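You operate a simulated robot arm through the tools that you are given. There is no shell and no other tool.

You are at the controls of a simulated robot arm. One attempt, no reset.

TASK
Lock the grey bar at 220 mm and lay the 220 mm strip on the bed by it.
Fine: the strip lies in the bottom table drawer; shut the drawer.

The check looks at the end state, three seconds after you hand in, the way a careful person would. Anything else that was tipped, shoved, dropped, spilled or broken makes it a failure.

THE ROBOT
A 6-joint arm with a two-finger gripper, fixed in place. Base frame: the origin is at the foot of the arm, x ahead of it, y to its left, z up. Units: cm, degrees, N and s.
Its first joint turns from -166.0 to 166.0 degrees. Payload 3.43 kg.
The TCP is the grasp point between the finger pads, 2 cm short of the fingertips. In the tool frame z runs along the fingers and y along their closing line. The gripper opens to 19 cm. The gripper's body begins 24.8 cm behind the TCP.
Orientation is that of the tool frame in the base frame, as a unit quaternion [x, y, z, w]. With the fingers straight down and closing along the base's y, the tool's x points along the base's -x, its y along +y and its z along -z.

THE INTERFACE
- The arm moves only by the tool send_rows. Its argument "plan" is a list of rows, each a list of 7 numbers: the shift along the tool's x, y, z in mm, then the turn, a rotation vector about the tool's x, y, z in degrees, then the finger opening in mm, from 0 to 190. In form: [[dx, dy, dz, ax, ay, az, grip], ...]. A call has 1 to 20 rows; each row shifts and turns the commanded pose from where the row before left it, along the tool's axes as they then stand. A row lasts 0.2 s, in which the tool goes at most 5 cm and 8.6 degrees; a call with a longer step from one row to the next is refused whole, and so is a gripper value outside its range. A pose out of reach is approached as far as the arm can. The call stops where the force on the tool passes 40 N (or 10 N more than at its start, if that is more) or the arm is blocked; 0.2 s more then pass. The fingers move at their own pace (about 4.5 cm/s each) and stop on an object; they squeeze with about 27 N. The grip force told is the motor's: it shows also when the fingers shut on nothing. Time passes only in rows, and 0.2 s behind the last, so rows that do not move let the fingers close. It gives the time, the measured TCP pose, the force on the tool (base axes), the opening and the grip force at its end, in the units of the frame above (readings bear some noise), with the torque about the TCP (base axes, N m) and any sound that the robot's microphone picked up, and new pictures: "pictures" is both (left out), scene, wrist or none.
- Cameras (640 x 400 px; columns grow to the right, rows downward): "scene" is fixed at [20.16, -49.68, 144.11]; the picture's right is [0.79, -0.61, 0.00], its down [-0.40, -0.51, -0.76] and it looks along [0.47, 0.60, -0.65] (base axes); focal length 228 px, centre (320, 200). "wrist" rides on the gripper at [7, -0.8, -28.8] in the tool frame; the picture's right is [0.12, 0.99, 0.00], its down [-0.96, 0.12, -0.25] and it looks along [-0.25, 0.03, 0.97] (tool axes); focal length 261 px, centre (320, 200). There is no depth. A picture from a camera that has moved, and an enlarged one, comes with that camera's place and axes in the base frame and with its lens. The place of the scene camera against the robot may be out by one fixed shift of up to 2.5 cm in any direction.
- lift_body(by): slides the trunk up (or, below 0, down) by that many cm; the arm rides with it, the base frame stays. It gives what a move gives, with no picture.
- zoom(camera, box): a new picture of the part [left, top, right, bottom] of that camera's present view, enlarged. The clock stands still meanwhile.
- sign_off(): hands the job in; it is judged then, once.

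Places have to be worked out from the pictures, the camera data and where the tool is seen. Open the gripper and draw the arm clear of the work before you hand the job in, unless the task says otherwise.

The tools are called after "Call:" as name(argument=value, ...) on one line, values as JSON. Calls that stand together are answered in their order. send_rows: Moves the arm, as the interface text tells. Its arguments: {"type":"object","properties":{"plan":{"type":"array","items":{"type":"array","items":{"type":"number"}}},"pictures":{"type":"string","enum":["both","scene","wrist","none"]}},"required":["plan"]} The other tools are called the same way: lift_body (by) slides the trunk up or down; zoom (camera, box) takes an enlarged picture of a part of a camera's view; sign_off () hands the job in.

At the start:

```text
t: 0.0
ee_pos: [57.39, -33.29, 129.09]
tcp_rot: [0.0, 1.0, 0.0, 0.0]
contact_force: [-0.4, -0.3, 0.8]
wrist_torque: [0.02, 0.02, -0.02]
finger_gap: 19.02
grasp_force: 0.1
trunk travel left (down, up): [-17.5, 6.5]
```

scene: 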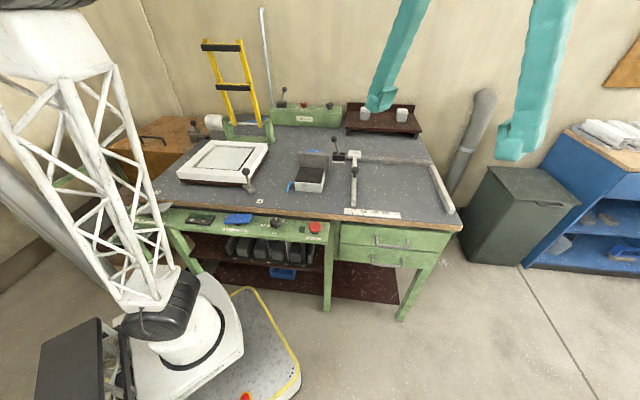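
wrist: 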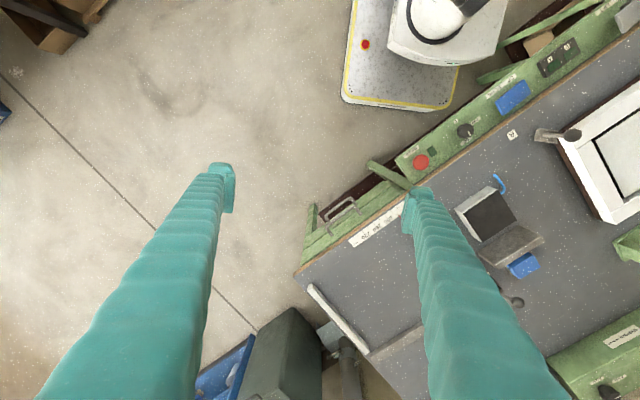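

I'll look closely at the workbench first: the grey bar, scale, lock lever and drawers.

Call:
zoom(camera="scene", box=[320, 120, 480, 220])

Call:
zoom(camera="scene", box=[300, 190, 480, 302])

Call:
zoom(camera="scene", box=[160, 120, 340, 232])

Call:
zoom(camera="scene", box=[170, 60, 440, 180])

```text
4.00 times, centred on (400, 170) of scene
camera zoom: at [20.16, -49.68, 144.11], right [0.79, -0.61, 0.0], down [-0.4, -0.51, -0.76], along [0.47, 0.6, -0.65], focal length 912 px, centre (0, 320)
```

zoom: 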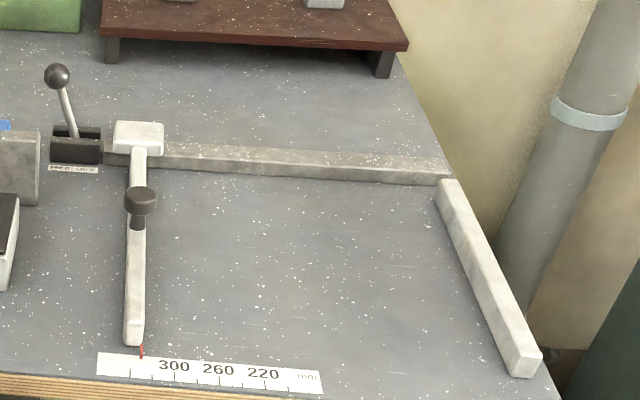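

```text
3.56 times, centred on (390, 246) of scene
camera zoom: at [20.16, -49.68, 144.11], right [0.79, -0.61, 0.0], down [-0.4, -0.51, -0.76], along [0.47, 0.6, -0.65], focal length 811 px, centre (71, 36)
```

zoom: 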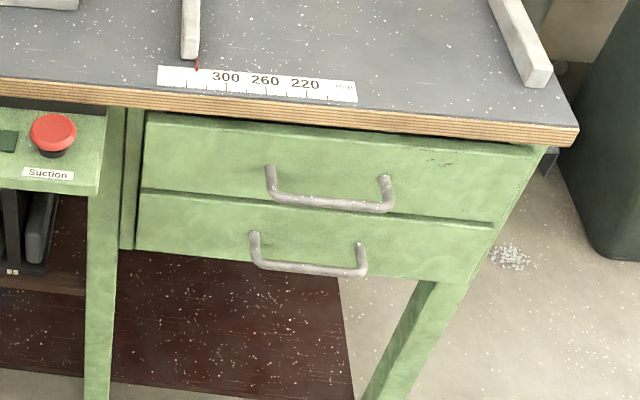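

```text
3.56 times, centred on (250, 176) of scene
camera zoom: at [20.16, -49.68, 144.11], right [0.79, -0.61, 0.0], down [-0.4, -0.51, -0.76], along [0.47, 0.6, -0.65], focal length 811 px, centre (569, 285)
```

zoom: 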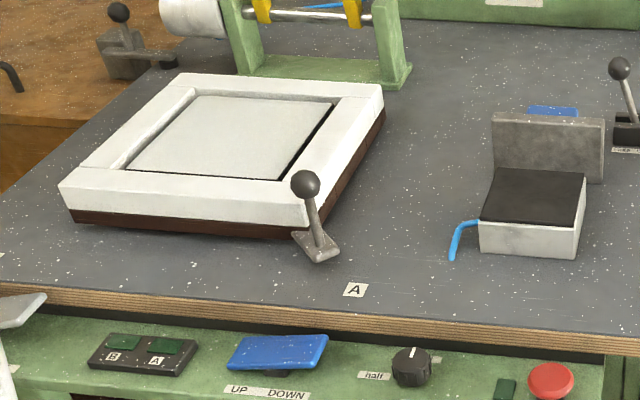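

```text
2.37 times, centred on (305, 120) of scene
camera zoom: at [20.16, -49.68, 144.11], right [0.79, -0.61, 0.0], down [-0.4, -0.51, -0.76], along [0.47, 0.6, -0.65], focal length 541 px, centre (356, 390)
```

zoom: 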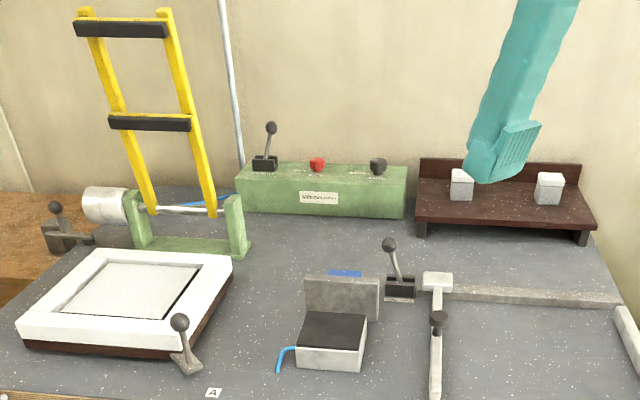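

The bar carries a knob and a red pointer, and there is a lever with a label next to the rail. I'll read those labels.

Call:
zoom(camera="scene", box=[325, 130, 373, 160])

Call:
zoom(camera="scene", box=[338, 195, 410, 225])

Call:
zoom(camera="wrist", box=[260, 150, 500, 300])

Call:
zoom(camera="scene", box=[345, 160, 365, 175])

```text
13.33 times, centred on (349, 145) of scene
camera zoom: at [20.16, -49.68, 144.11], right [0.79, -0.61, 0.0], down [-0.4, -0.51, -0.76], along [0.47, 0.6, -0.65], focal length 3042 px, centre (-67, 933)
```

zoom: 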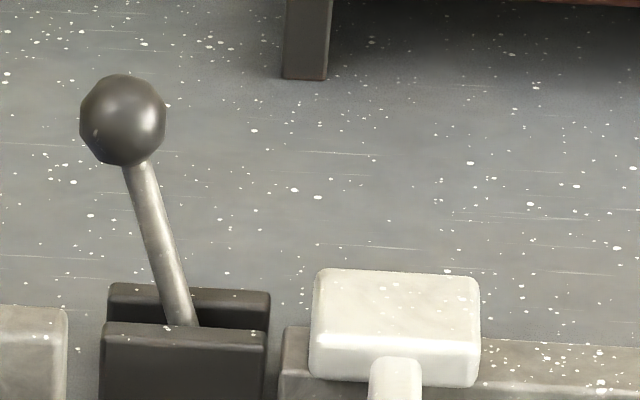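

```text
8.89 times, centred on (374, 210) of scene
camera zoom: at [20.16, -49.68, 144.11], right [0.79, -0.61, 0.0], down [-0.4, -0.51, -0.76], along [0.47, 0.6, -0.65], focal length 2028 px, centre (-160, 111)
```

zoom: 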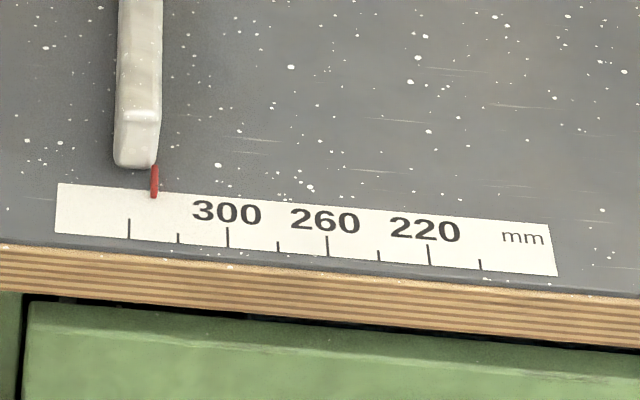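

```text
2.67 times, centred on (380, 225) of wrist
camera zoom: at [50.25, -34.1, 157.87], right [-0.12, 0.99, 0.0], down [0.96, 0.12, 0.25], along [0.25, 0.03, -0.97], focal length 695 px, centre (160, 133)
```

zoom: 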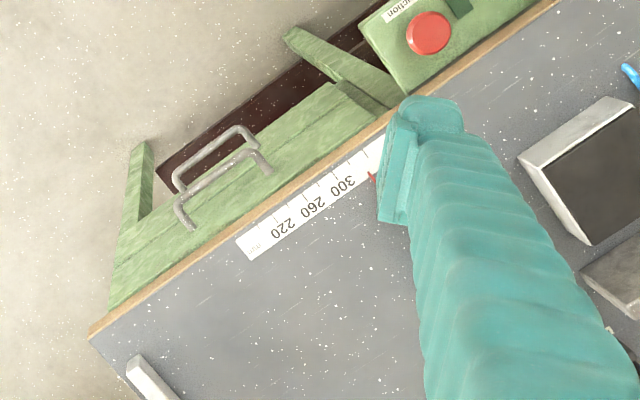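

```text
16.00 times, centred on (355, 168) of scene
camera zoom: at [20.16, -49.68, 144.11], right [0.79, -0.61, 0.0], down [-0.4, -0.51, -0.76], along [0.47, 0.6, -0.65], focal length 3650 px, centre (-240, 720)
```

zoom: 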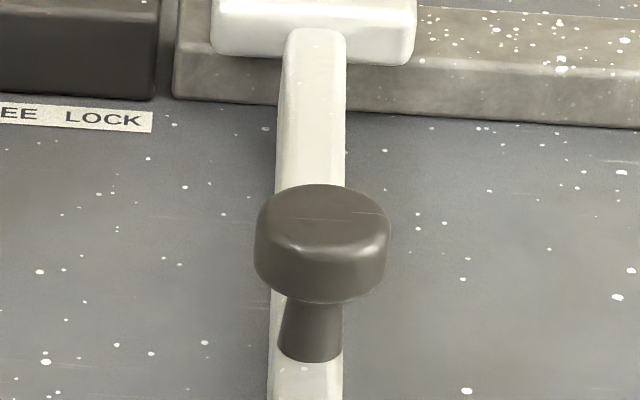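

The bar's pointer reads about 330 mm, and the bench seems turned about 45° to the base with its top near z ≈ 85 cm. I'll turn the tool by −45° so the fingers close along the rail, staying high, to see the bench properly.

Call:
send_rows(plan=[[0, 0, 0, 0, 0, -7.5, 190], [0, 0, 0, 0, 0, -7.5, 190], [0, 0, 0, 0, 0, -7.5, 190], [0, 0, 0, 0, 0, -7.5, 190], [0, 0, 0, 0, 0, -7.5, 190], [0, 0, 0, 0, 0, -7.5, 190], [-40, 12, 0, 0, 0, 0, 190], [-40, 12, 0, 0, 0, 0, 190], [-40, 12, 0, 0, 0, 0, 190], [0, 0, 0, 0, 0, 0, 190]])

```text
t: 2.2
ee_pos: [63.15, -22.08, 129.13]
tcp_rot: [-0.383, 0.924, 0.0, 0.0]
contact_force: [-0.6, 0.5, 0.0]
wrist_torque: [0.02, 0.03, -0.01]
finger_gap: 19.0
grasp_force: 0.1
trunk travel left (down, up): [-17.5, 6.5]
camera wrist: at [58.81, -27.73, 157.86], right [-0.79, 0.62, 0.0], down [0.6, 0.76, 0.25], along [0.15, 0.19, -0.97], focal length 261 px, centre (320, 200)
```

scene: 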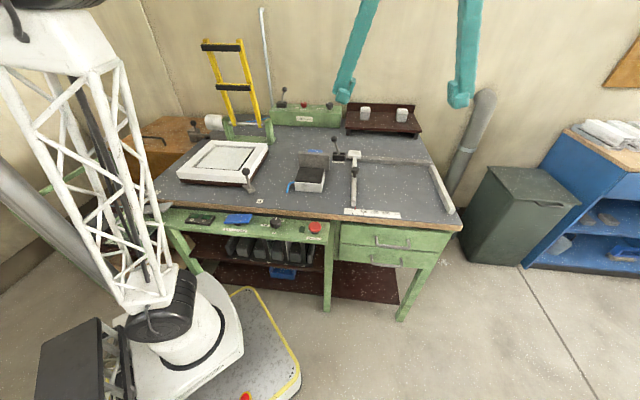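
wrist: 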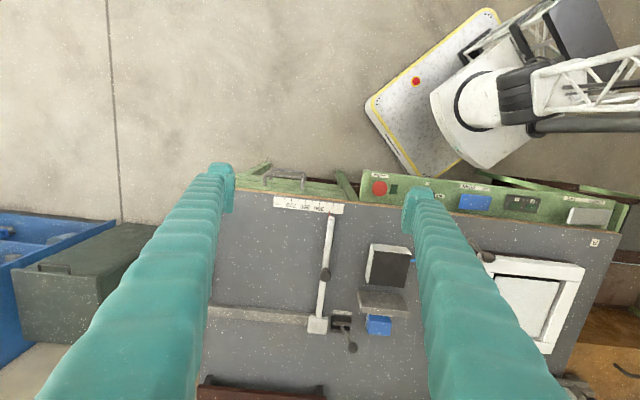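

Good view between the fingers now. I'll zoom the wrist view to measure the bar, the lever and the table edge.

Call:
zoom(camera="wrist", box=[240, 180, 400, 280])

Call:
zoom(camera="wrist", box=[264, 240, 424, 340])

Call:
zoom(camera="wrist", box=[240, 160, 360, 235])

```text
4.00 times, centred on (320, 230) of wrist
camera zoom: at [58.81, -27.73, 157.86], right [-0.79, 0.62, 0.0], down [0.6, 0.76, 0.25], along [0.15, 0.19, -0.97], focal length 1043 px, centre (320, 80)
```

zoom: 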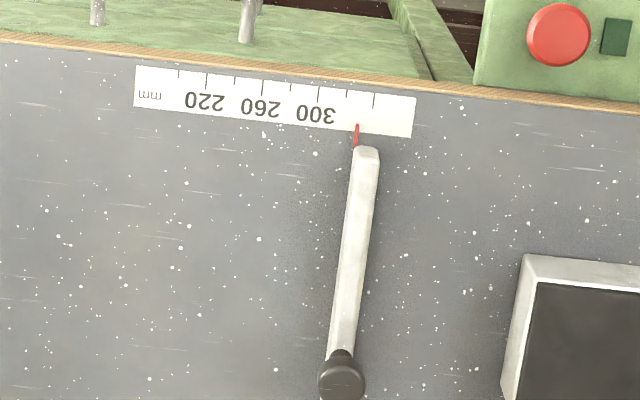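

```text
4.00 times, centred on (344, 290) of wrist
camera zoom: at [58.81, -27.73, 157.86], right [-0.79, 0.62, 0.0], down [0.6, 0.76, 0.25], along [0.15, 0.19, -0.97], focal length 1043 px, centre (224, -160)
```

zoom: 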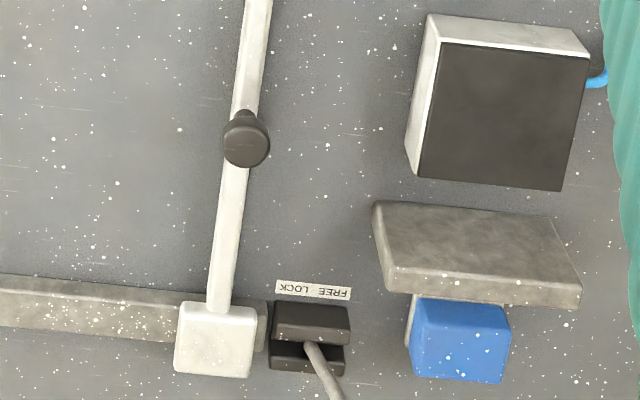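

```text
5.33 times, centred on (300, 198) of wrist
camera zoom: at [58.81, -27.73, 157.86], right [-0.79, 0.62, 0.0], down [0.6, 0.76, 0.25], along [0.15, 0.19, -0.97], focal length 1390 px, centre (427, 213)
```

zoom: 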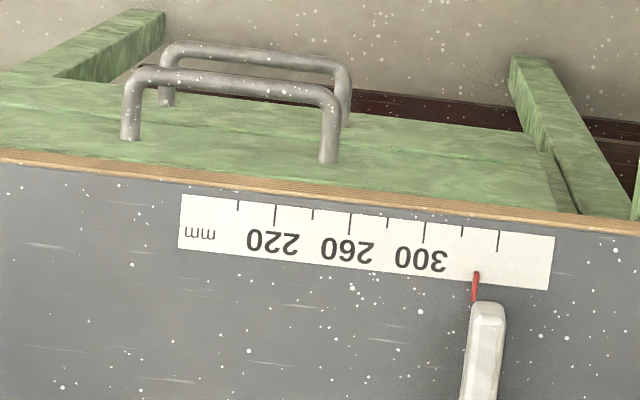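

Measured: table z ≈ 86.3, rail direction ≈ (0.71, −0.70), knob top ≈ (81.0, 3.2, 93.4), reading ≈ 330. I'll move above the knob with the fingers 8 cm open and check alignment.

Call:
send_rows(plan=[[-38, 6.5, 0, 0, 0, 0, 80], [-38, 6.5, 0, 0, 0, 0, 80], [-38, 6.5, 0, 0, 0, 0, 80], [-38, 6.5, 0, 0, 0, 0, 80], [-38, 6.5, 0, 0, 0, 0, 80], [-38, 6.5, 0, 0, 0, 0, 80], [-38, 6.5, 0, 0, 0, 0, 80], [-39, 6.5, 0, 0, 0, 0, 80], [0, 0, 40, 0, 0, 0, 80], [0, 0, 40, 0, 0, 0, 80], [0, 0, 40, 0, 0, 0, 80], [0, 0, 40, 0, 0, 0, 80], [0, 0, 40, 0, 0, 0, 80], [0, 0, 40, 0, 0, 0, 80], [0, 0, 0, 0, 0, 0, 80], [0, 0, 0, 0, 0, 0, 80]])

```text
t: 5.6
ee_pos: [81.09, 3.1, 105.21]
tcp_rot: [-0.383, 0.924, 0.001, 0.0]
contact_force: [1.1, 0.3, 1.2]
wrist_torque: [0.03, -0.01, 0.02]
finger_gap: 7.99
grasp_force: 0.1
trunk travel left (down, up): [-17.5, 6.5]
camera wrist: at [76.75, -2.55, 133.91], right [-0.79, 0.62, 0.0], down [0.6, 0.76, 0.25], along [0.15, 0.19, -0.97], focal length 261 px, centre (320, 200)
```

scene: 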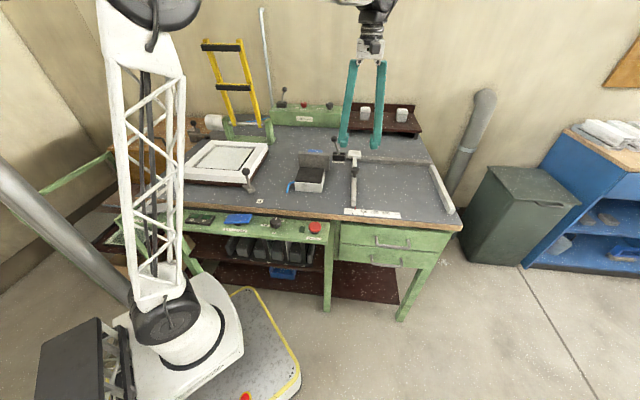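
wrist: 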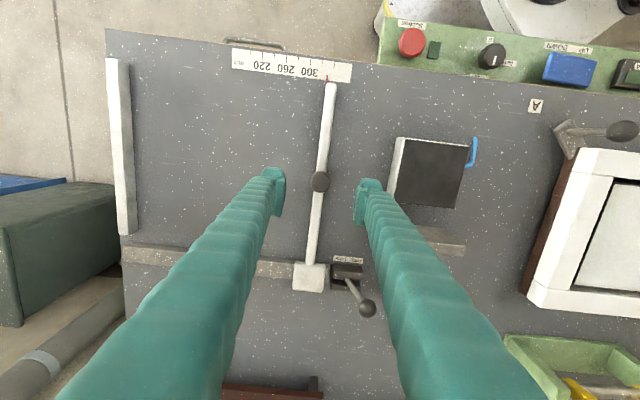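

The knob sits centred between the fingers (≈81.3, 3.2). I'll lower to z ≈ 92.5 and close on the knob.

Call:
send_rows(plan=[[-2, 0, 40, 0, 0, 0, 80], [0, 0, 40, 0, 0, 0, 80], [0, 0, 25, 0, 0, 0, 80], [0, 0, 15, 0, 0, 0, 80], [0, 0, 7, 0, 0, 0, 80], [0, 0, 0, 0, 0, 0, 80], [0, 0, 0, 0, 0, 0, 25], [0, 0, 0, 0, 0, 0, 25], [0, 0, 0, 0, 0, 0, 25], [0, 0, 0, 0, 0, 0, 25], [0, 0, 0, 0, 0, 0, 25]])

Call:
zoom(camera="scene", box=[325, 140, 405, 190])

```text
t: 8.0
ee_pos: [81.27, 3.22, 92.37]
tcp_rot: [-0.383, 0.924, 0.0, 0.001]
contact_force: [-1.0, 0.4, -0.4]
wrist_torque: [-0.01, 0.03, 0.05]
finger_gap: 3.13
grasp_force: 44.1
trunk travel left (down, up): [-17.5, 6.5]
camera wrist: at [76.92, -2.4, 121.23], right [-0.79, 0.62, 0.0], down [0.6, 0.76, 0.25], along [0.15, 0.19, -0.97], focal length 261 px, centre (320, 200)
```

scene: 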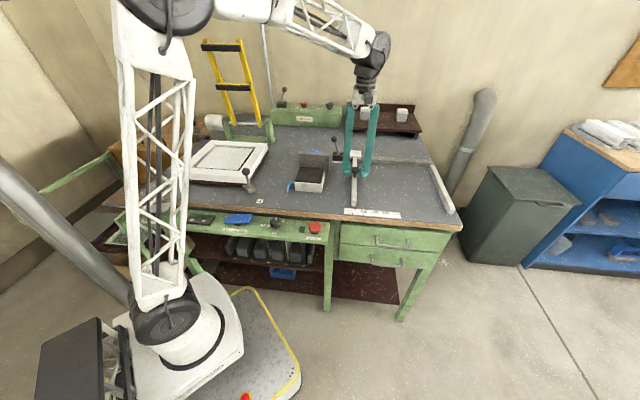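
wrist: 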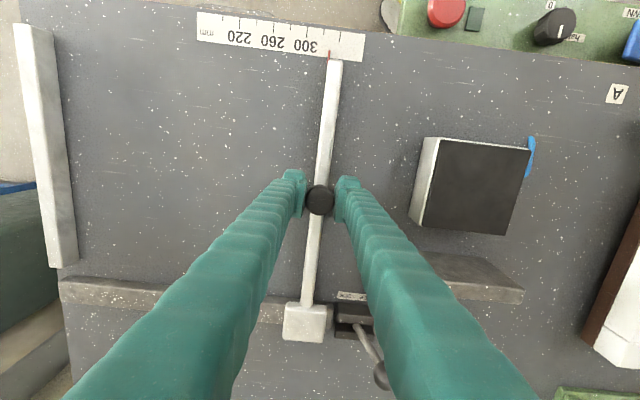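

```text
8.00 times, centred on (365, 165) of scene
camera zoom: at [20.16, -49.68, 144.11], right [0.79, -0.61, 0.0], down [-0.4, -0.51, -0.76], along [0.47, 0.6, -0.65], focal length 1825 px, centre (-40, 480)
```

zoom: 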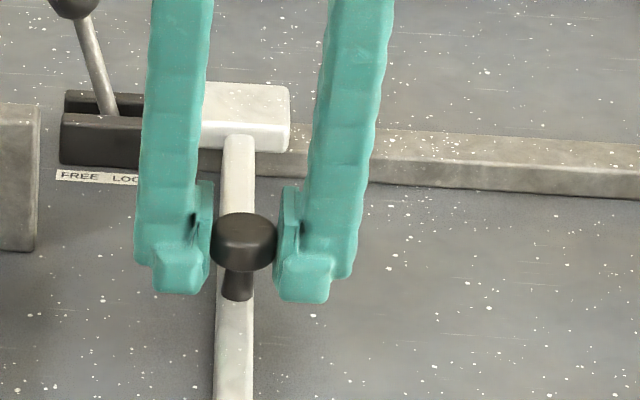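

The knob is gripped (3.1 cm). I'll read the scale more precisely before sliding.

Call:
zoom(camera="wrist", box=[190, 5, 370, 117])

```text
3.56 times, centred on (280, 61) of wrist
camera zoom: at [76.92, -2.4, 121.23], right [-0.79, 0.62, 0.0], down [0.6, 0.76, 0.25], along [0.15, 0.19, -0.97], focal length 927 px, centre (462, 694)
```

zoom: 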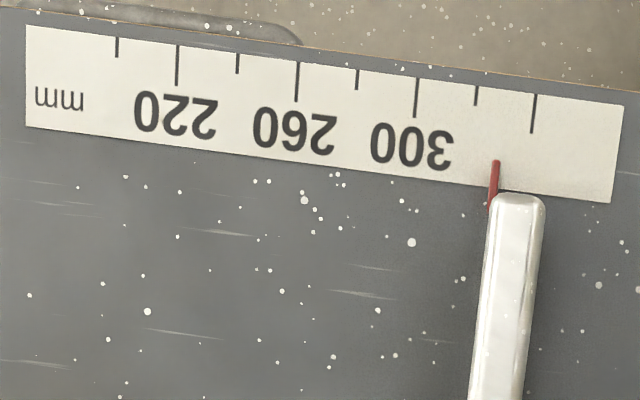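

Pointer reads ≈ 330.3, so I need about 110 mm along −tool y. I'll slide smoothly while holding the knob.

Call:
send_rows(plan=[[0, -8, 0, 0, 0, 0, 25], [0, -14, 0, 0, 0, 0, 25], [0, -14, 0, 0, 0, 0, 25], [0, -14, 0, 0, 0, 0, 25], [0, -14, 0, 0, 0, 0, 25], [0, -14, 0, 0, 0, 0, 25], [0, -14, 0, 0, 0, 0, 25], [0, -12, 0, 0, 0, 0, 25], [0, -6, 0, 0, 0, 0, 25], [0, 0, 0, 0, 0, 0, 25], [0, 0, 0, 0, 0, 0, 25]])

Call:
zoom(camera="wrist", box=[240, 0, 420, 112])

Call:
zoom(camera="scene", box=[338, 195, 410, 225])

```text
t: 10.4
ee_pos: [89.08, -4.56, 92.34]
tcp_rot: [-0.383, 0.924, 0.0, 0.0]
contact_force: [-1.4, 1.2, -11.9]
wrist_torque: [-0.1, 0.09, -0.01]
finger_gap: 3.07
grasp_force: 44.9
trunk travel left (down, up): [-17.5, 6.5]
camera wrist: at [84.74, -10.19, 121.14], right [-0.79, 0.62, 0.0], down [0.6, 0.76, 0.25], along [0.15, 0.19, -0.97], focal length 261 px, centre (320, 200)
```

scene: 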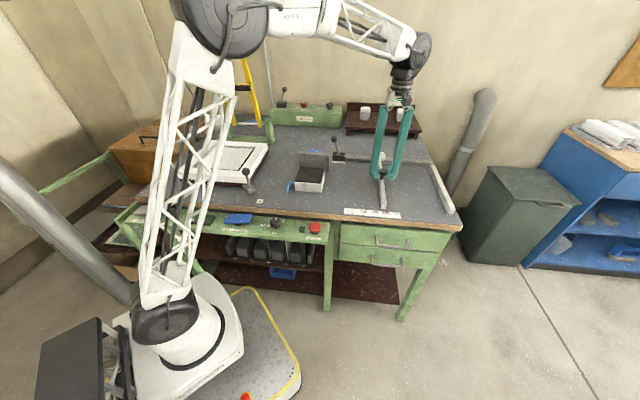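
wrist: 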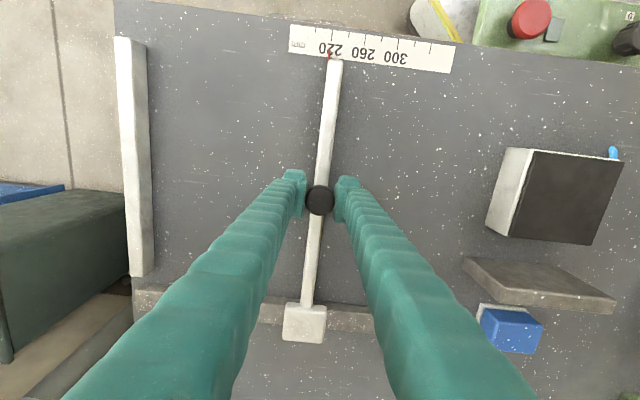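

```text
3.56 times, centred on (330, 56) of wrist
camera zoom: at [84.74, -10.19, 121.14], right [-0.79, 0.62, 0.0], down [0.6, 0.76, 0.25], along [0.15, 0.19, -0.97], focal length 927 px, centre (284, 712)
```

zoom: 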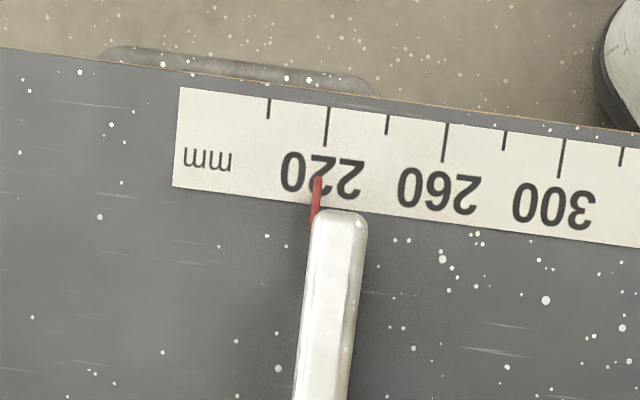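

```text
8.89 times, centred on (374, 210) of scene
camera zoom: at [20.16, -49.68, 144.11], right [0.79, -0.61, 0.0], down [-0.4, -0.51, -0.76], along [0.47, 0.6, -0.65], focal length 2028 px, centre (-160, 111)
```

zoom: 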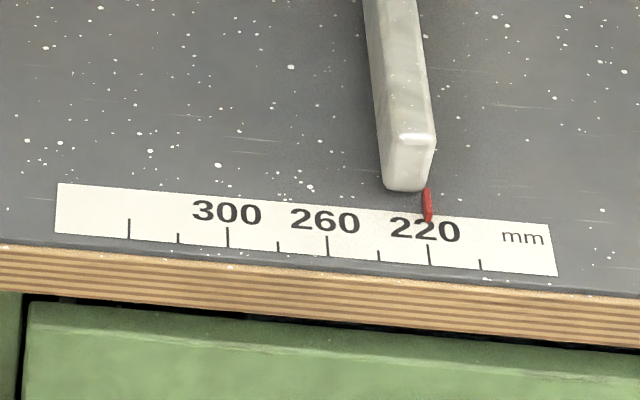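

The reading is close to 220, maybe a millimetre under. I'll zoom tighter to be exact.

Call:
zoom(camera="wrist", box=[304, 20, 352, 50])

Call:
zoom(camera="wrist", box=[300, 26, 364, 66])

Call:
zoom(camera="scene", box=[370, 210, 402, 230])

```text
13.33 times, centred on (328, 35) of wrist
camera zoom: at [84.74, -10.19, 121.14], right [-0.79, 0.62, 0.0], down [0.6, 0.76, 0.25], along [0.15, 0.19, -0.97], focal length 3475 px, centre (213, 2400)
```

zoom: 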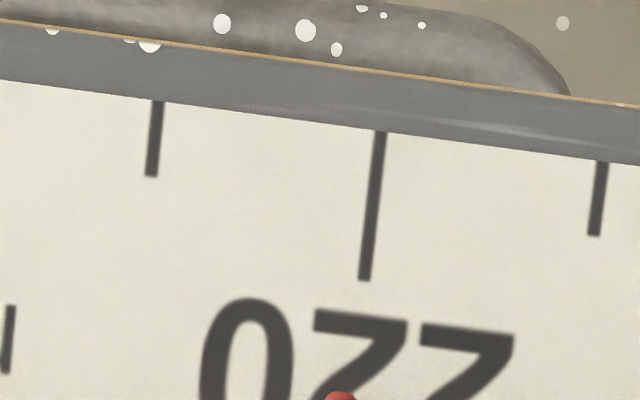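

```text
10.00 times, centred on (332, 46) of wrist
camera zoom: at [84.74, -10.19, 121.14], right [-0.79, 0.62, 0.0], down [0.6, 0.76, 0.25], along [0.15, 0.19, -0.97], focal length 2606 px, centre (200, 1740)
```

zoom: 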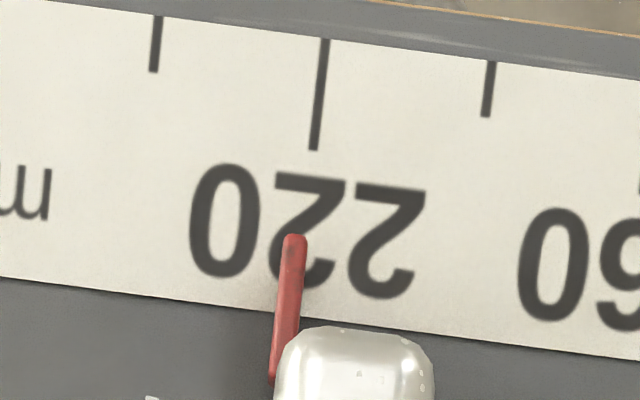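

```text
16.00 times, centred on (386, 220) of scene
camera zoom: at [20.16, -49.68, 144.11], right [0.79, -0.61, 0.0], down [-0.4, -0.51, -0.76], along [0.47, 0.6, -0.65], focal length 3650 px, centre (-736, -120)
```

zoom: 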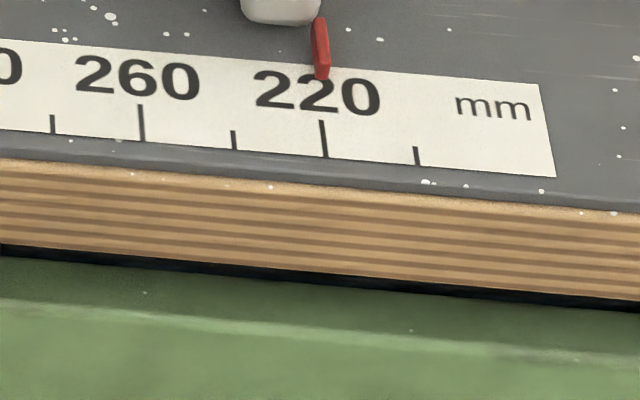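

Both cameras agree on ≈ 218.9 mm, so I'll nudge the bar back by 1.1 mm.

Call:
send_rows(plan=[[0, 1.1, 0, 0, 0, 0, 25], [0, 0, 0, 0, 0, 0, 25], [0, 0, 0, 0, 0, 0, 25]], pictures="none")

Call:
zoom(camera="wrist", box=[300, 26, 364, 66])

Call:
zoom(camera="scene", box=[370, 210, 402, 230])

```text
t: 11.2
ee_pos: [89.09, -4.57, 92.3]
tcp_rot: [-0.382, 0.924, 0.0, 0.0]
contact_force: [1.8, -1.6, -13.2]
wrist_torque: [0.05, -0.08, -0.02]
finger_gap: 3.07
grasp_force: 44.8
trunk travel left (down, up): [-17.5, 6.5]
```

```text
10.00 times, centred on (332, 46) of wrist
camera zoom: at [84.67, -10.13, 121.13], right [-0.79, 0.62, 0.0], down [0.6, 0.76, 0.25], along [0.15, 0.19, -0.97], focal length 2606 px, centre (200, 1740)
```

zoom: 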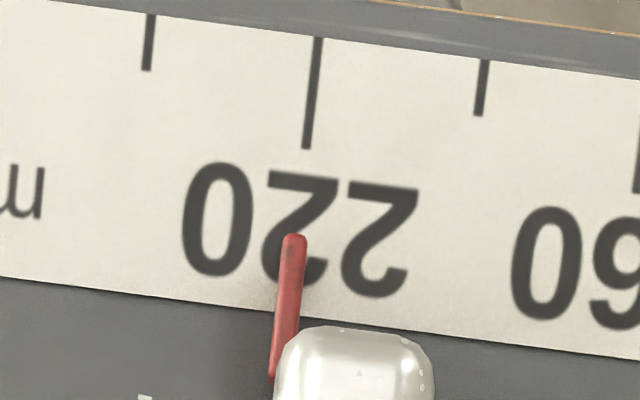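

```text
16.00 times, centred on (386, 220) of scene
camera zoom: at [20.16, -49.68, 144.11], right [0.79, -0.61, 0.0], down [-0.4, -0.51, -0.76], along [0.47, 0.6, -0.65], focal length 3650 px, centre (-736, -120)
```

zoom: 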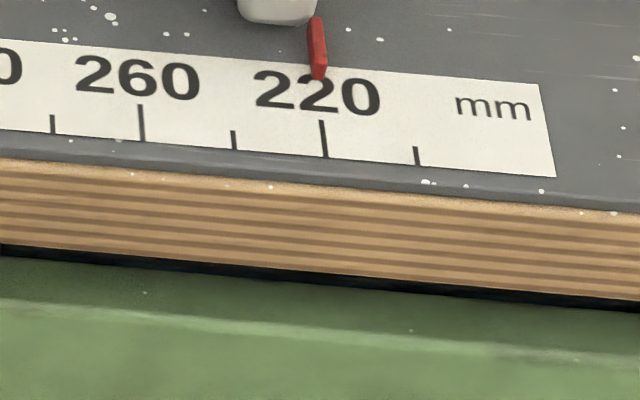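

Now ≈ 219.6. One more 0.4 mm nudge, then release and rise.

Call:
send_rows(plan=[[0, 0.4, 0, 0, 0, 0, 25], [0, 0, 0, 0, 0, 0, 25], [0, 0, 0, 0, 0, 0, 45], [0, 0, 0, 0, 0, 0, 70], [0, 0, 0, 0, 0, 0, 70], [0, 0, -20, 0, 0, 0, 70], [0, 0, -40, 0, 0, 0, 70], [0, 0, -40, 0, 0, 0, 70], [0, 0, -40, 0, 0, 0, 70], [0, 0, 0, 0, 0, 0, 70]])

Call:
zoom(camera="wrist", box=[290, 50, 370, 100])

Call:
zoom(camera="scene", box=[370, 210, 402, 230])

Call:
zoom(camera="scene", box=[320, 130, 384, 170])

```text
t: 13.4
ee_pos: [88.87, -4.35, 106.34]
tcp_rot: [-0.383, 0.924, 0.0, 0.0]
contact_force: [-0.2, -0.1, 0.2]
wrist_torque: [-0.01, 0.02, -0.01]
finger_gap: 7.0
grasp_force: 0.1
trunk travel left (down, up): [-17.5, 6.5]
camera wrist: at [84.57, -10.11, 135.19], right [-0.79, 0.62, 0.0], down [0.6, 0.76, 0.25], along [0.15, 0.19, -0.97], focal length 261 px, centre (320, 200)
```

scene: 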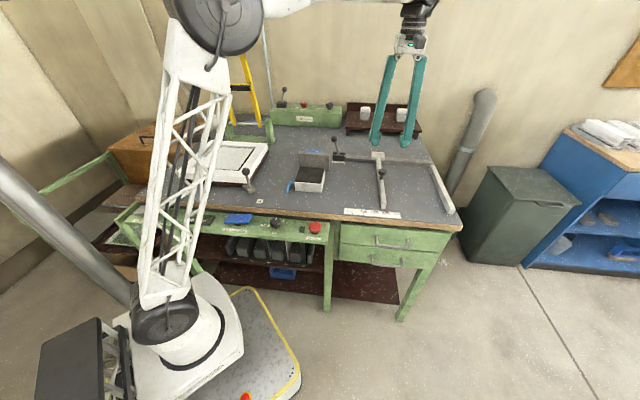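
wrist: 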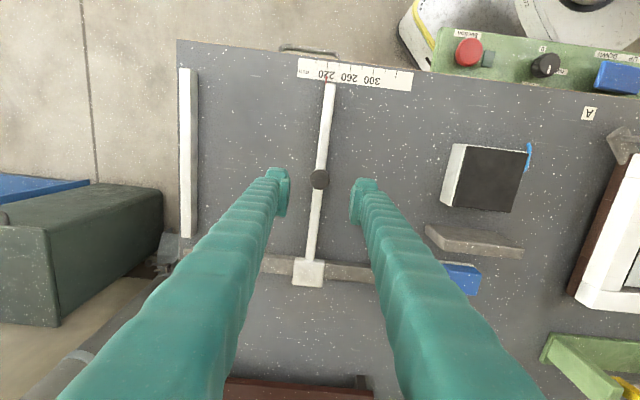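

```text
8.00 times, centred on (330, 75) of wrist
camera zoom: at [84.57, -10.11, 135.19], right [-0.79, 0.62, 0.0], down [0.6, 0.76, 0.25], along [0.15, 0.19, -0.97], focal length 2085 px, centre (240, 1200)
```

zoom: 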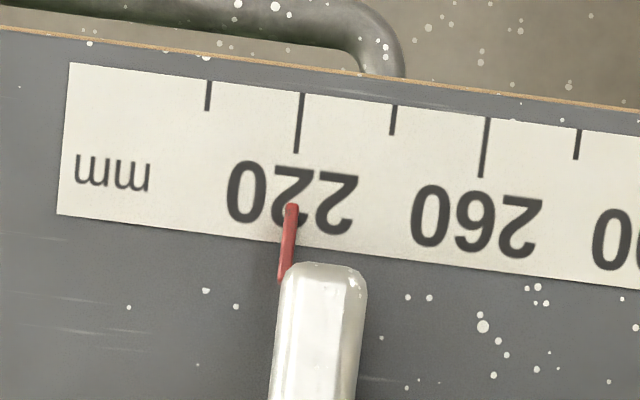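

```text
16.00 times, centred on (386, 220) of scene
camera zoom: at [20.16, -49.68, 144.11], right [0.79, -0.61, 0.0], down [-0.4, -0.51, -0.76], along [0.47, 0.6, -0.65], focal length 3650 px, centre (-736, -120)
```

zoom: 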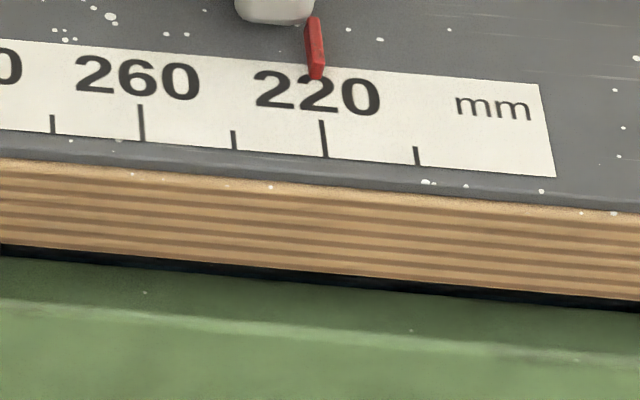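

```text
10.00 times, centred on (352, 150) of scene
camera zoom: at [20.16, -49.68, 144.11], right [0.79, -0.61, 0.0], down [-0.4, -0.51, -0.76], along [0.47, 0.6, -0.65], focal length 2281 px, centre (0, 700)
```

zoom: 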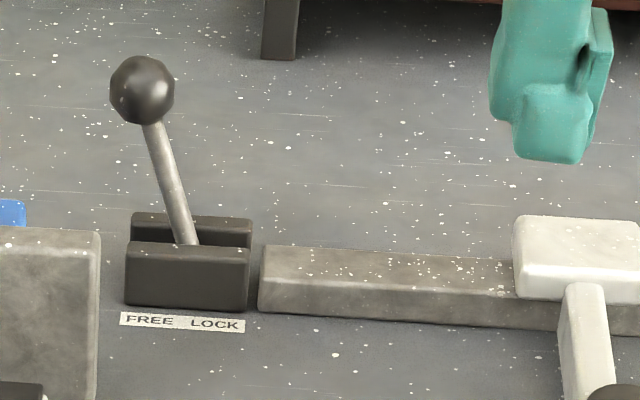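

Pointer is exactly on 220. The lever ball is at about (87.7, 24.1, 97) leaning to FREE; I'll close the fingers and move to its left side, staying high.

Call:
send_rows(plan=[[-24, 32, 0, 0, 0, 0, 0], [-24, 32, 0, 0, 0, 0, 0], [-24, 32, 0, 0, 0, 0, 0], [-24, 32, 0, 0, 0, 0, 0], [-24, 32, 0, 0, 0, 0, 0], [-24, 32, 0, 0, 0, 0, 0], [-24, 32, 0, 0, 0, 0, 0], [-24, 31, 0, 0, 0, 0, 0], [0, 0, 0, 0, 0, 0, 0], [0, 0, 0, 0, 0, 0, 0]])

Call:
zoom(camera="scene", box=[290, 100, 400, 170])

```text
t: 15.6
ee_pos: [84.48, 27.12, 106.37]
tcp_rot: [-0.382, 0.924, 0.0, 0.001]
contact_force: [0.2, -0.6, 0.2]
wrist_torque: [0.02, 0.02, 0.03]
finger_gap: 0.0
grasp_force: 26.8
trunk travel left (down, up): [-17.5, 6.5]
camera wrist: at [80.14, 21.47, 135.2], right [-0.79, 0.62, 0.0], down [0.6, 0.76, 0.25], along [0.15, 0.19, -0.97], focal length 261 px, centre (320, 200)
```

scene: 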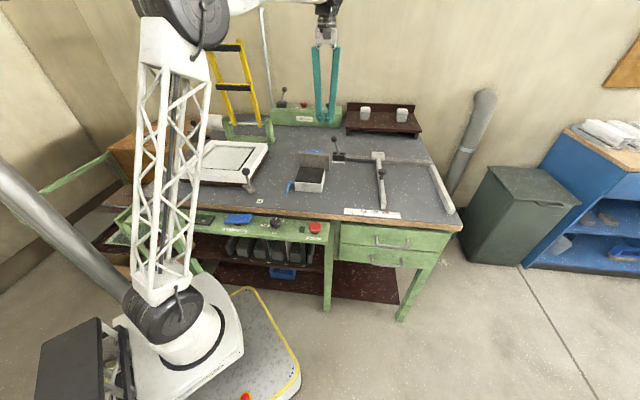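
wrist: 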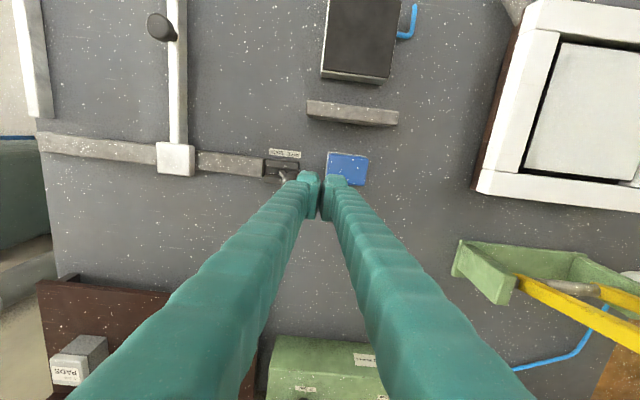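

```text
5.71 times, centred on (345, 135) of scene
camera zoom: at [20.16, -49.68, 144.11], right [0.79, -0.61, 0.0], down [-0.4, -0.51, -0.76], along [0.47, 0.6, -0.65], focal length 1304 px, centre (177, 571)
```

zoom: 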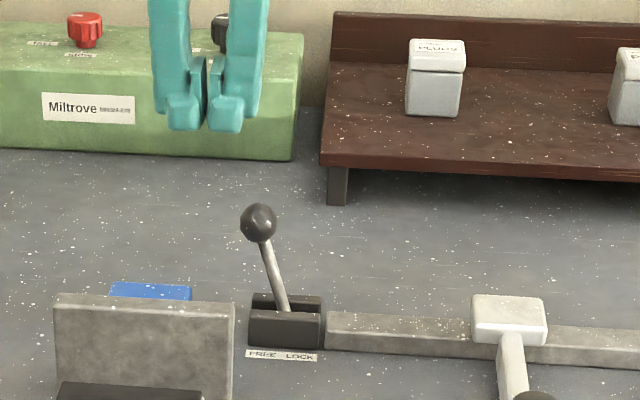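

The fingertips are a bit thicker than I assumed, so I'll back off 1.5 cm further left of the ball, then descend to z ≈ 97 (ball height).

Call:
send_rows(plan=[[0, 15, 0, 0, 0, 0, 0], [0, 0, 30, 0, 0, 0, 0], [0, 0, 30, 0, 0, 0, 0], [0, 0, 20, 0, 0, 0, 0], [0, 0, 14, 0, 0, 0, 0], [0, 0, 0, 0, 0, 0, 0]])

Call:
zoom(camera="scene", box=[290, 115, 386, 175])

Call:
zoom(camera="wrist", box=[230, 120, 390, 220])

```text
t: 17.0
ee_pos: [83.43, 28.22, 97.03]
tcp_rot: [-0.383, 0.924, 0.0, 0.0]
contact_force: [0.0, -0.1, 0.1]
wrist_torque: [0.02, 0.0, 0.0]
finger_gap: 0.0
grasp_force: 26.9
trunk travel left (down, up): [-17.5, 6.5]
camera wrist: at [79.06, 22.61, 125.76], right [-0.79, 0.62, 0.0], down [0.6, 0.76, 0.25], along [0.15, 0.19, -0.97], focal length 261 px, centre (320, 200)
```

scene: 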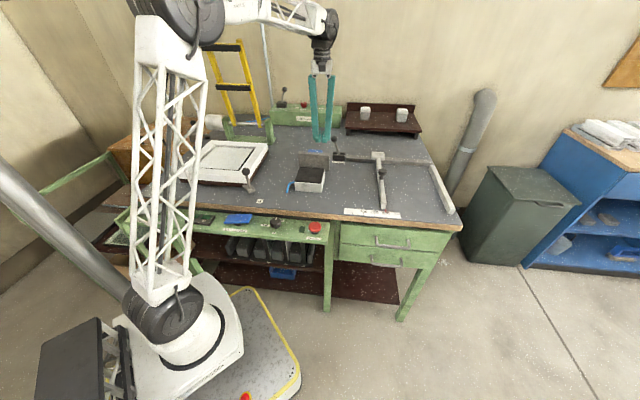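
wrist: 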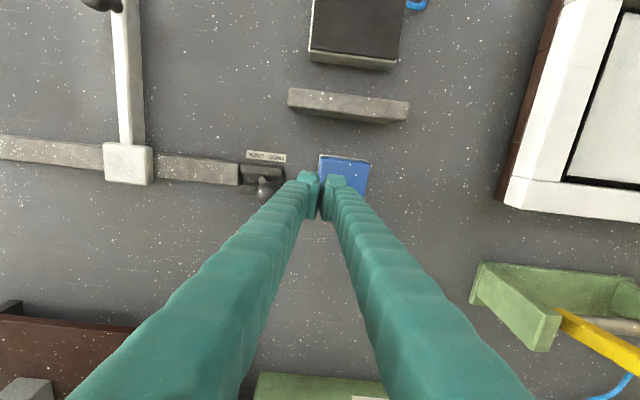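

```text
6.67 times, centred on (338, 145) of scene
camera zoom: at [20.16, -49.68, 144.11], right [0.79, -0.61, 0.0], down [-0.4, -0.51, -0.76], along [0.47, 0.6, -0.65], focal length 1521 px, centre (200, 567)
```

zoom: 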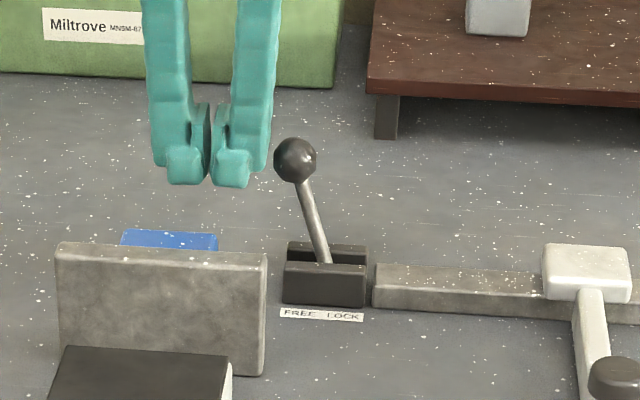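

```text
4.00 times, centred on (310, 170) of wrist
camera zoom: at [79.06, 22.61, 125.76], right [-0.79, 0.62, 0.0], down [0.6, 0.76, 0.25], along [0.15, 0.19, -0.97], focal length 1043 px, centre (360, 320)
```

zoom: 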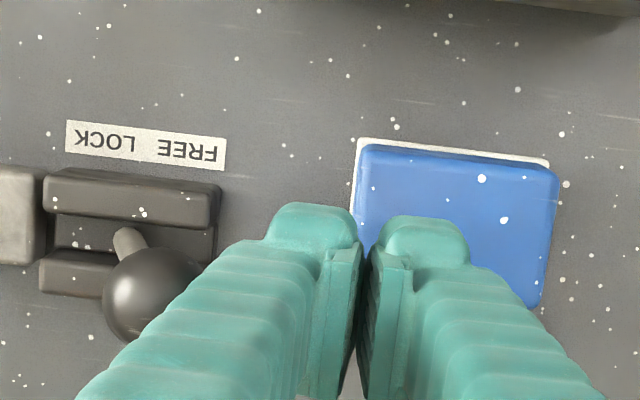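

Fingers are at ball height, 2 cm left of it. I'll push right along the rail in small steps, watching the force.

Call:
send_rows(plan=[[0, -10, 0, 0, 0, 0, 0], [0, -8, 0, 0, 0, 0, 0], [0, -8, 0, 0, 0, 0, 0], [0, -8, 0, 0, 0, 0, 0], [0, -8, 0, 0, 0, 0, 0], [0, -8, 0, 0, 0, 0, 0], [0, -8, 0, 0, 0, 0, 0], [0, 0, 0, 0, 0, 0, 0]])

Call:
zoom(camera="scene", box=[290, 115, 386, 175])

```text
t: 18.8
ee_pos: [87.63, 24.07, 96.83]
tcp_rot: [-0.383, 0.924, 0.001, 0.0]
contact_force: [-0.4, 0.1, -0.2]
wrist_torque: [0.0, 0.01, 0.03]
finger_gap: 0.01
grasp_force: 27.1
trunk travel left (down, up): [-17.5, 6.5]
camera wrist: at [83.16, 18.52, 125.73], right [-0.79, 0.62, 0.0], down [0.6, 0.76, 0.25], along [0.15, 0.19, -0.97], focal length 261 px, centre (320, 200)
```

scene: 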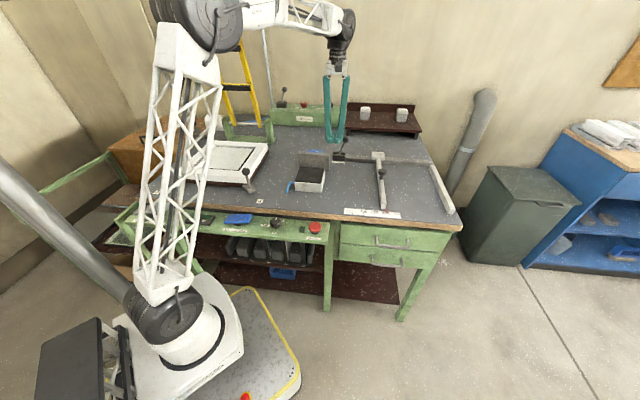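
wrist: 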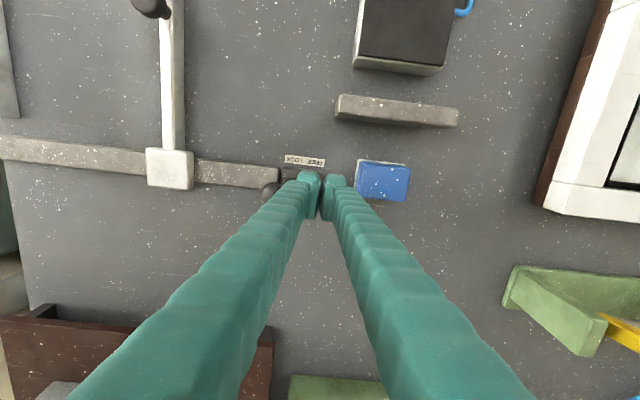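

```text
6.67 times, centred on (338, 145) of scene
camera zoom: at [20.16, -49.68, 144.11], right [0.79, -0.61, 0.0], down [-0.4, -0.51, -0.76], along [0.47, 0.6, -0.65], focal length 1521 px, centre (200, 567)
```

zoom: 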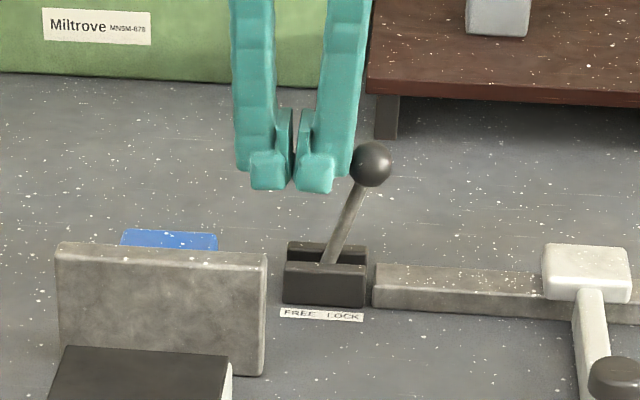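

The lever has swung to the LOCK side. I'll push slightly further to feel for its end stop.

Call:
send_rows(plan=[[0, -4, 0, 0, 0, 0, 0], [0, -4, 0, 0, 0, 0, 0], [0, -4, 0, 0, 0, 0, 0], [0, -4, 0, 0, 0, 0, 0]], pictures="scene")

Call:
zoom(camera="scene", box=[290, 115, 386, 175])

```text
t: 19.8
ee_pos: [88.03, 23.59, 97.02]
tcp_rot: [-0.384, 0.923, 0.004, -0.002]
contact_force: [-23.6, 32.8, 4.8]
wrist_torque: [0.01, -0.03, 0.43]
finger_gap: 0.01
grasp_force: 27.3
trunk travel left (down, up): [-17.5, 6.5]
stopped in row 4: the force on the tool passed its limit at 44 N (the readings are from after the stop); the commanded pose is now the measured one
```

scene: 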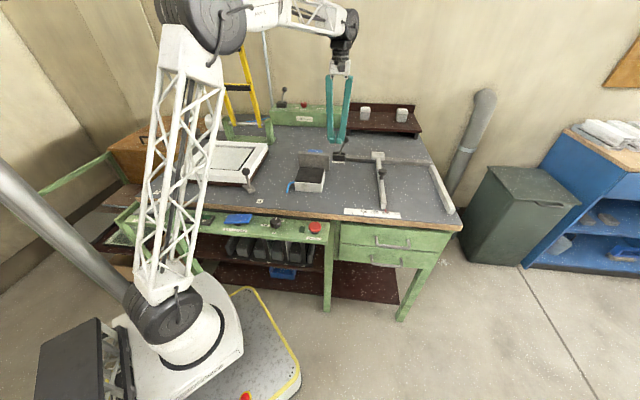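

```text
6.67 times, centred on (338, 145) of scene
camera zoom: at [20.16, -49.68, 144.11], right [0.79, -0.61, 0.0], down [-0.4, -0.51, -0.76], along [0.47, 0.6, -0.65], focal length 1521 px, centre (200, 567)
```

zoom: 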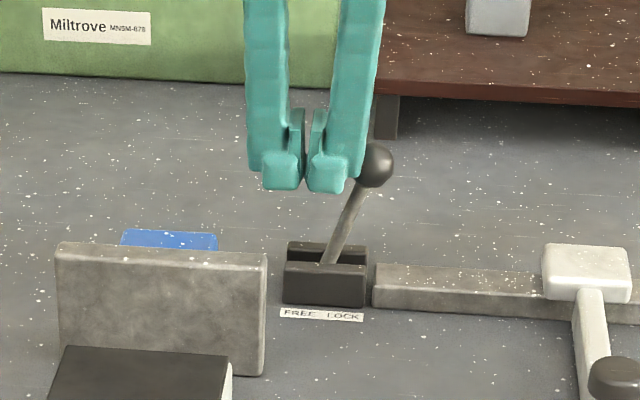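

The lever is against its LOCK end stop (44 N). I'll back off, rise, and withdraw to the front of the bench.

Call:
send_rows(plan=[[0, 10, 0, 0, 0, 0, 0], [0, 10, 0, 0, 0, 0, 0], [0, 0, -40, 0, 0, 0, 0], [0, 0, -45, 0, 0, 0, 0], [0, 0, -45, 0, 0, 0, 0], [0, 0, -45, 0, 0, 0, 0], [0, 0, -45, 0, 0, 0, 0], [40, -17, 0, 0, 0, 0, 0], [40, -17, 0, 0, 0, 0, 0], [40, -17, 0, 0, 0, 0, 0], [40, -17, 0, 0, 0, 0, 0], [40, -17, 0, 0, 0, 0, 0], [40, -17, 0, 0, 0, 0, 0], [40, -17, 0, 0, 0, 0, 0], [40, -17, 0, 0, 0, 0, 0], [40, -17, 0, 0, 0, 0, 0], [40, -17, 0, 0, 0, 0, 40], [40, -17, 0, 0, 0, 0, 40], [40, -17, 0, 0, 0, 0, 40], [40, -17, 0, 0, 0, 0, 40], [0, 0, 0, 0, 0, 0, 40]])

```text
refused: the rows must be a list of 1 to 20 entries
```

One row too many; I'll resend with 20 rows.

Call:
send_rows(plan=[[0, 10, 0, 0, 0, 0, 0], [0, 10, 0, 0, 0, 0, 0], [0, 0, -40, 0, 0, 0, 0], [0, 0, -45, 0, 0, 0, 0], [0, 0, -45, 0, 0, 0, 0], [0, 0, -45, 0, 0, 0, 0], [0, 0, -45, 0, 0, 0, 0], [40, -17, 0, 0, 0, 0, 0], [40, -17, 0, 0, 0, 0, 0], [40, -17, 0, 0, 0, 0, 0], [40, -17, 0, 0, 0, 0, 0], [40, -17, 0, 0, 0, 0, 0], [40, -17, 0, 0, 0, 0, 0], [40, -17, 0, 0, 0, 0, 0], [40, -17, 0, 0, 0, 0, 0], [40, -17, 0, 0, 0, 0, 0], [40, -17, 0, 0, 0, 0, 60], [40, -17, 0, 0, 0, 0, 60], [40, -17, 0, 0, 0, 0, 60], [40, -17, 0, 0, 0, 0, 60]])

Call:
zoom(camera="scene", box=[370, 210, 402, 230])

Call:
zoom(camera="scene", box=[310, 120, 406, 180])

```text
t: 24.0
ee_pos: [65.97, -28.05, 118.91]
tcp_rot: [-0.383, 0.924, 0.001, -0.002]
contact_force: [-0.1, 0.5, -0.5]
wrist_torque: [-0.15, 0.08, -0.04]
finger_gap: 5.99
grasp_force: 0.0
trunk travel left (down, up): [-17.5, 6.5]
camera wrist: at [61.66, -33.76, 147.65], right [-0.79, 0.62, 0.01], down [0.6, 0.76, 0.25], along [0.15, 0.2, -0.97], focal length 261 px, centre (320, 200)
```

scene: 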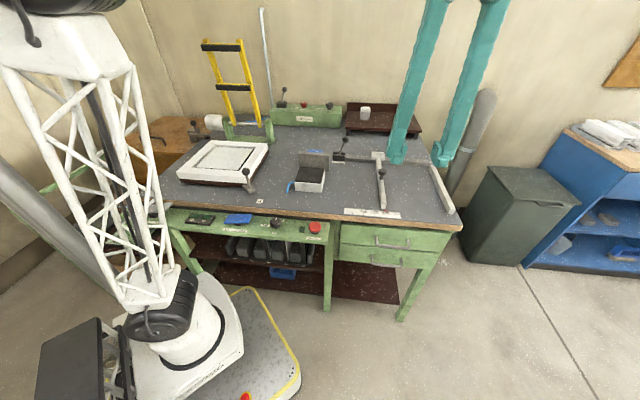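
wrist: 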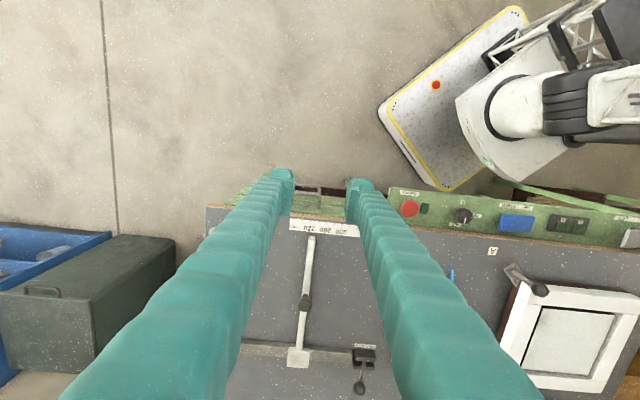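

```text
16.00 times, centred on (386, 220) of scene
camera zoom: at [20.16, -49.68, 144.11], right [0.79, -0.61, 0.0], down [-0.4, -0.51, -0.76], along [0.47, 0.6, -0.65], focal length 3650 px, centre (-736, -120)
```

zoom: 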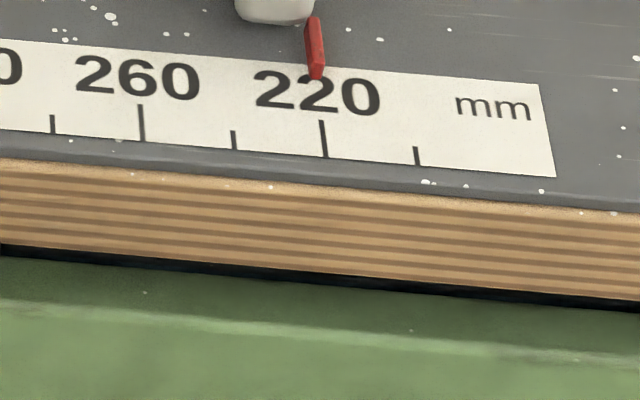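

```text
6.67 times, centred on (358, 150) of scene
camera zoom: at [20.16, -49.68, 144.11], right [0.79, -0.61, 0.0], down [-0.4, -0.51, -0.76], along [0.47, 0.6, -0.65], focal length 1521 px, centre (67, 533)
```

zoom: 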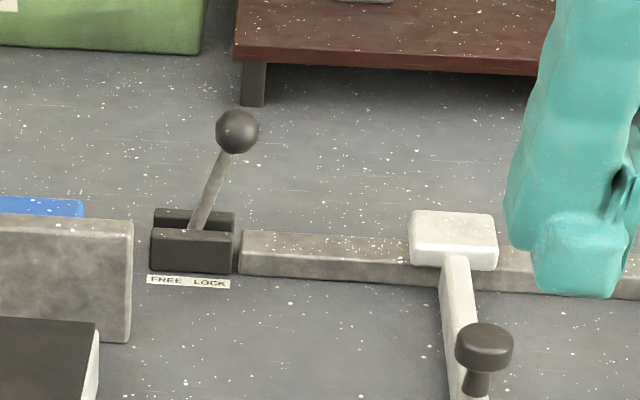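

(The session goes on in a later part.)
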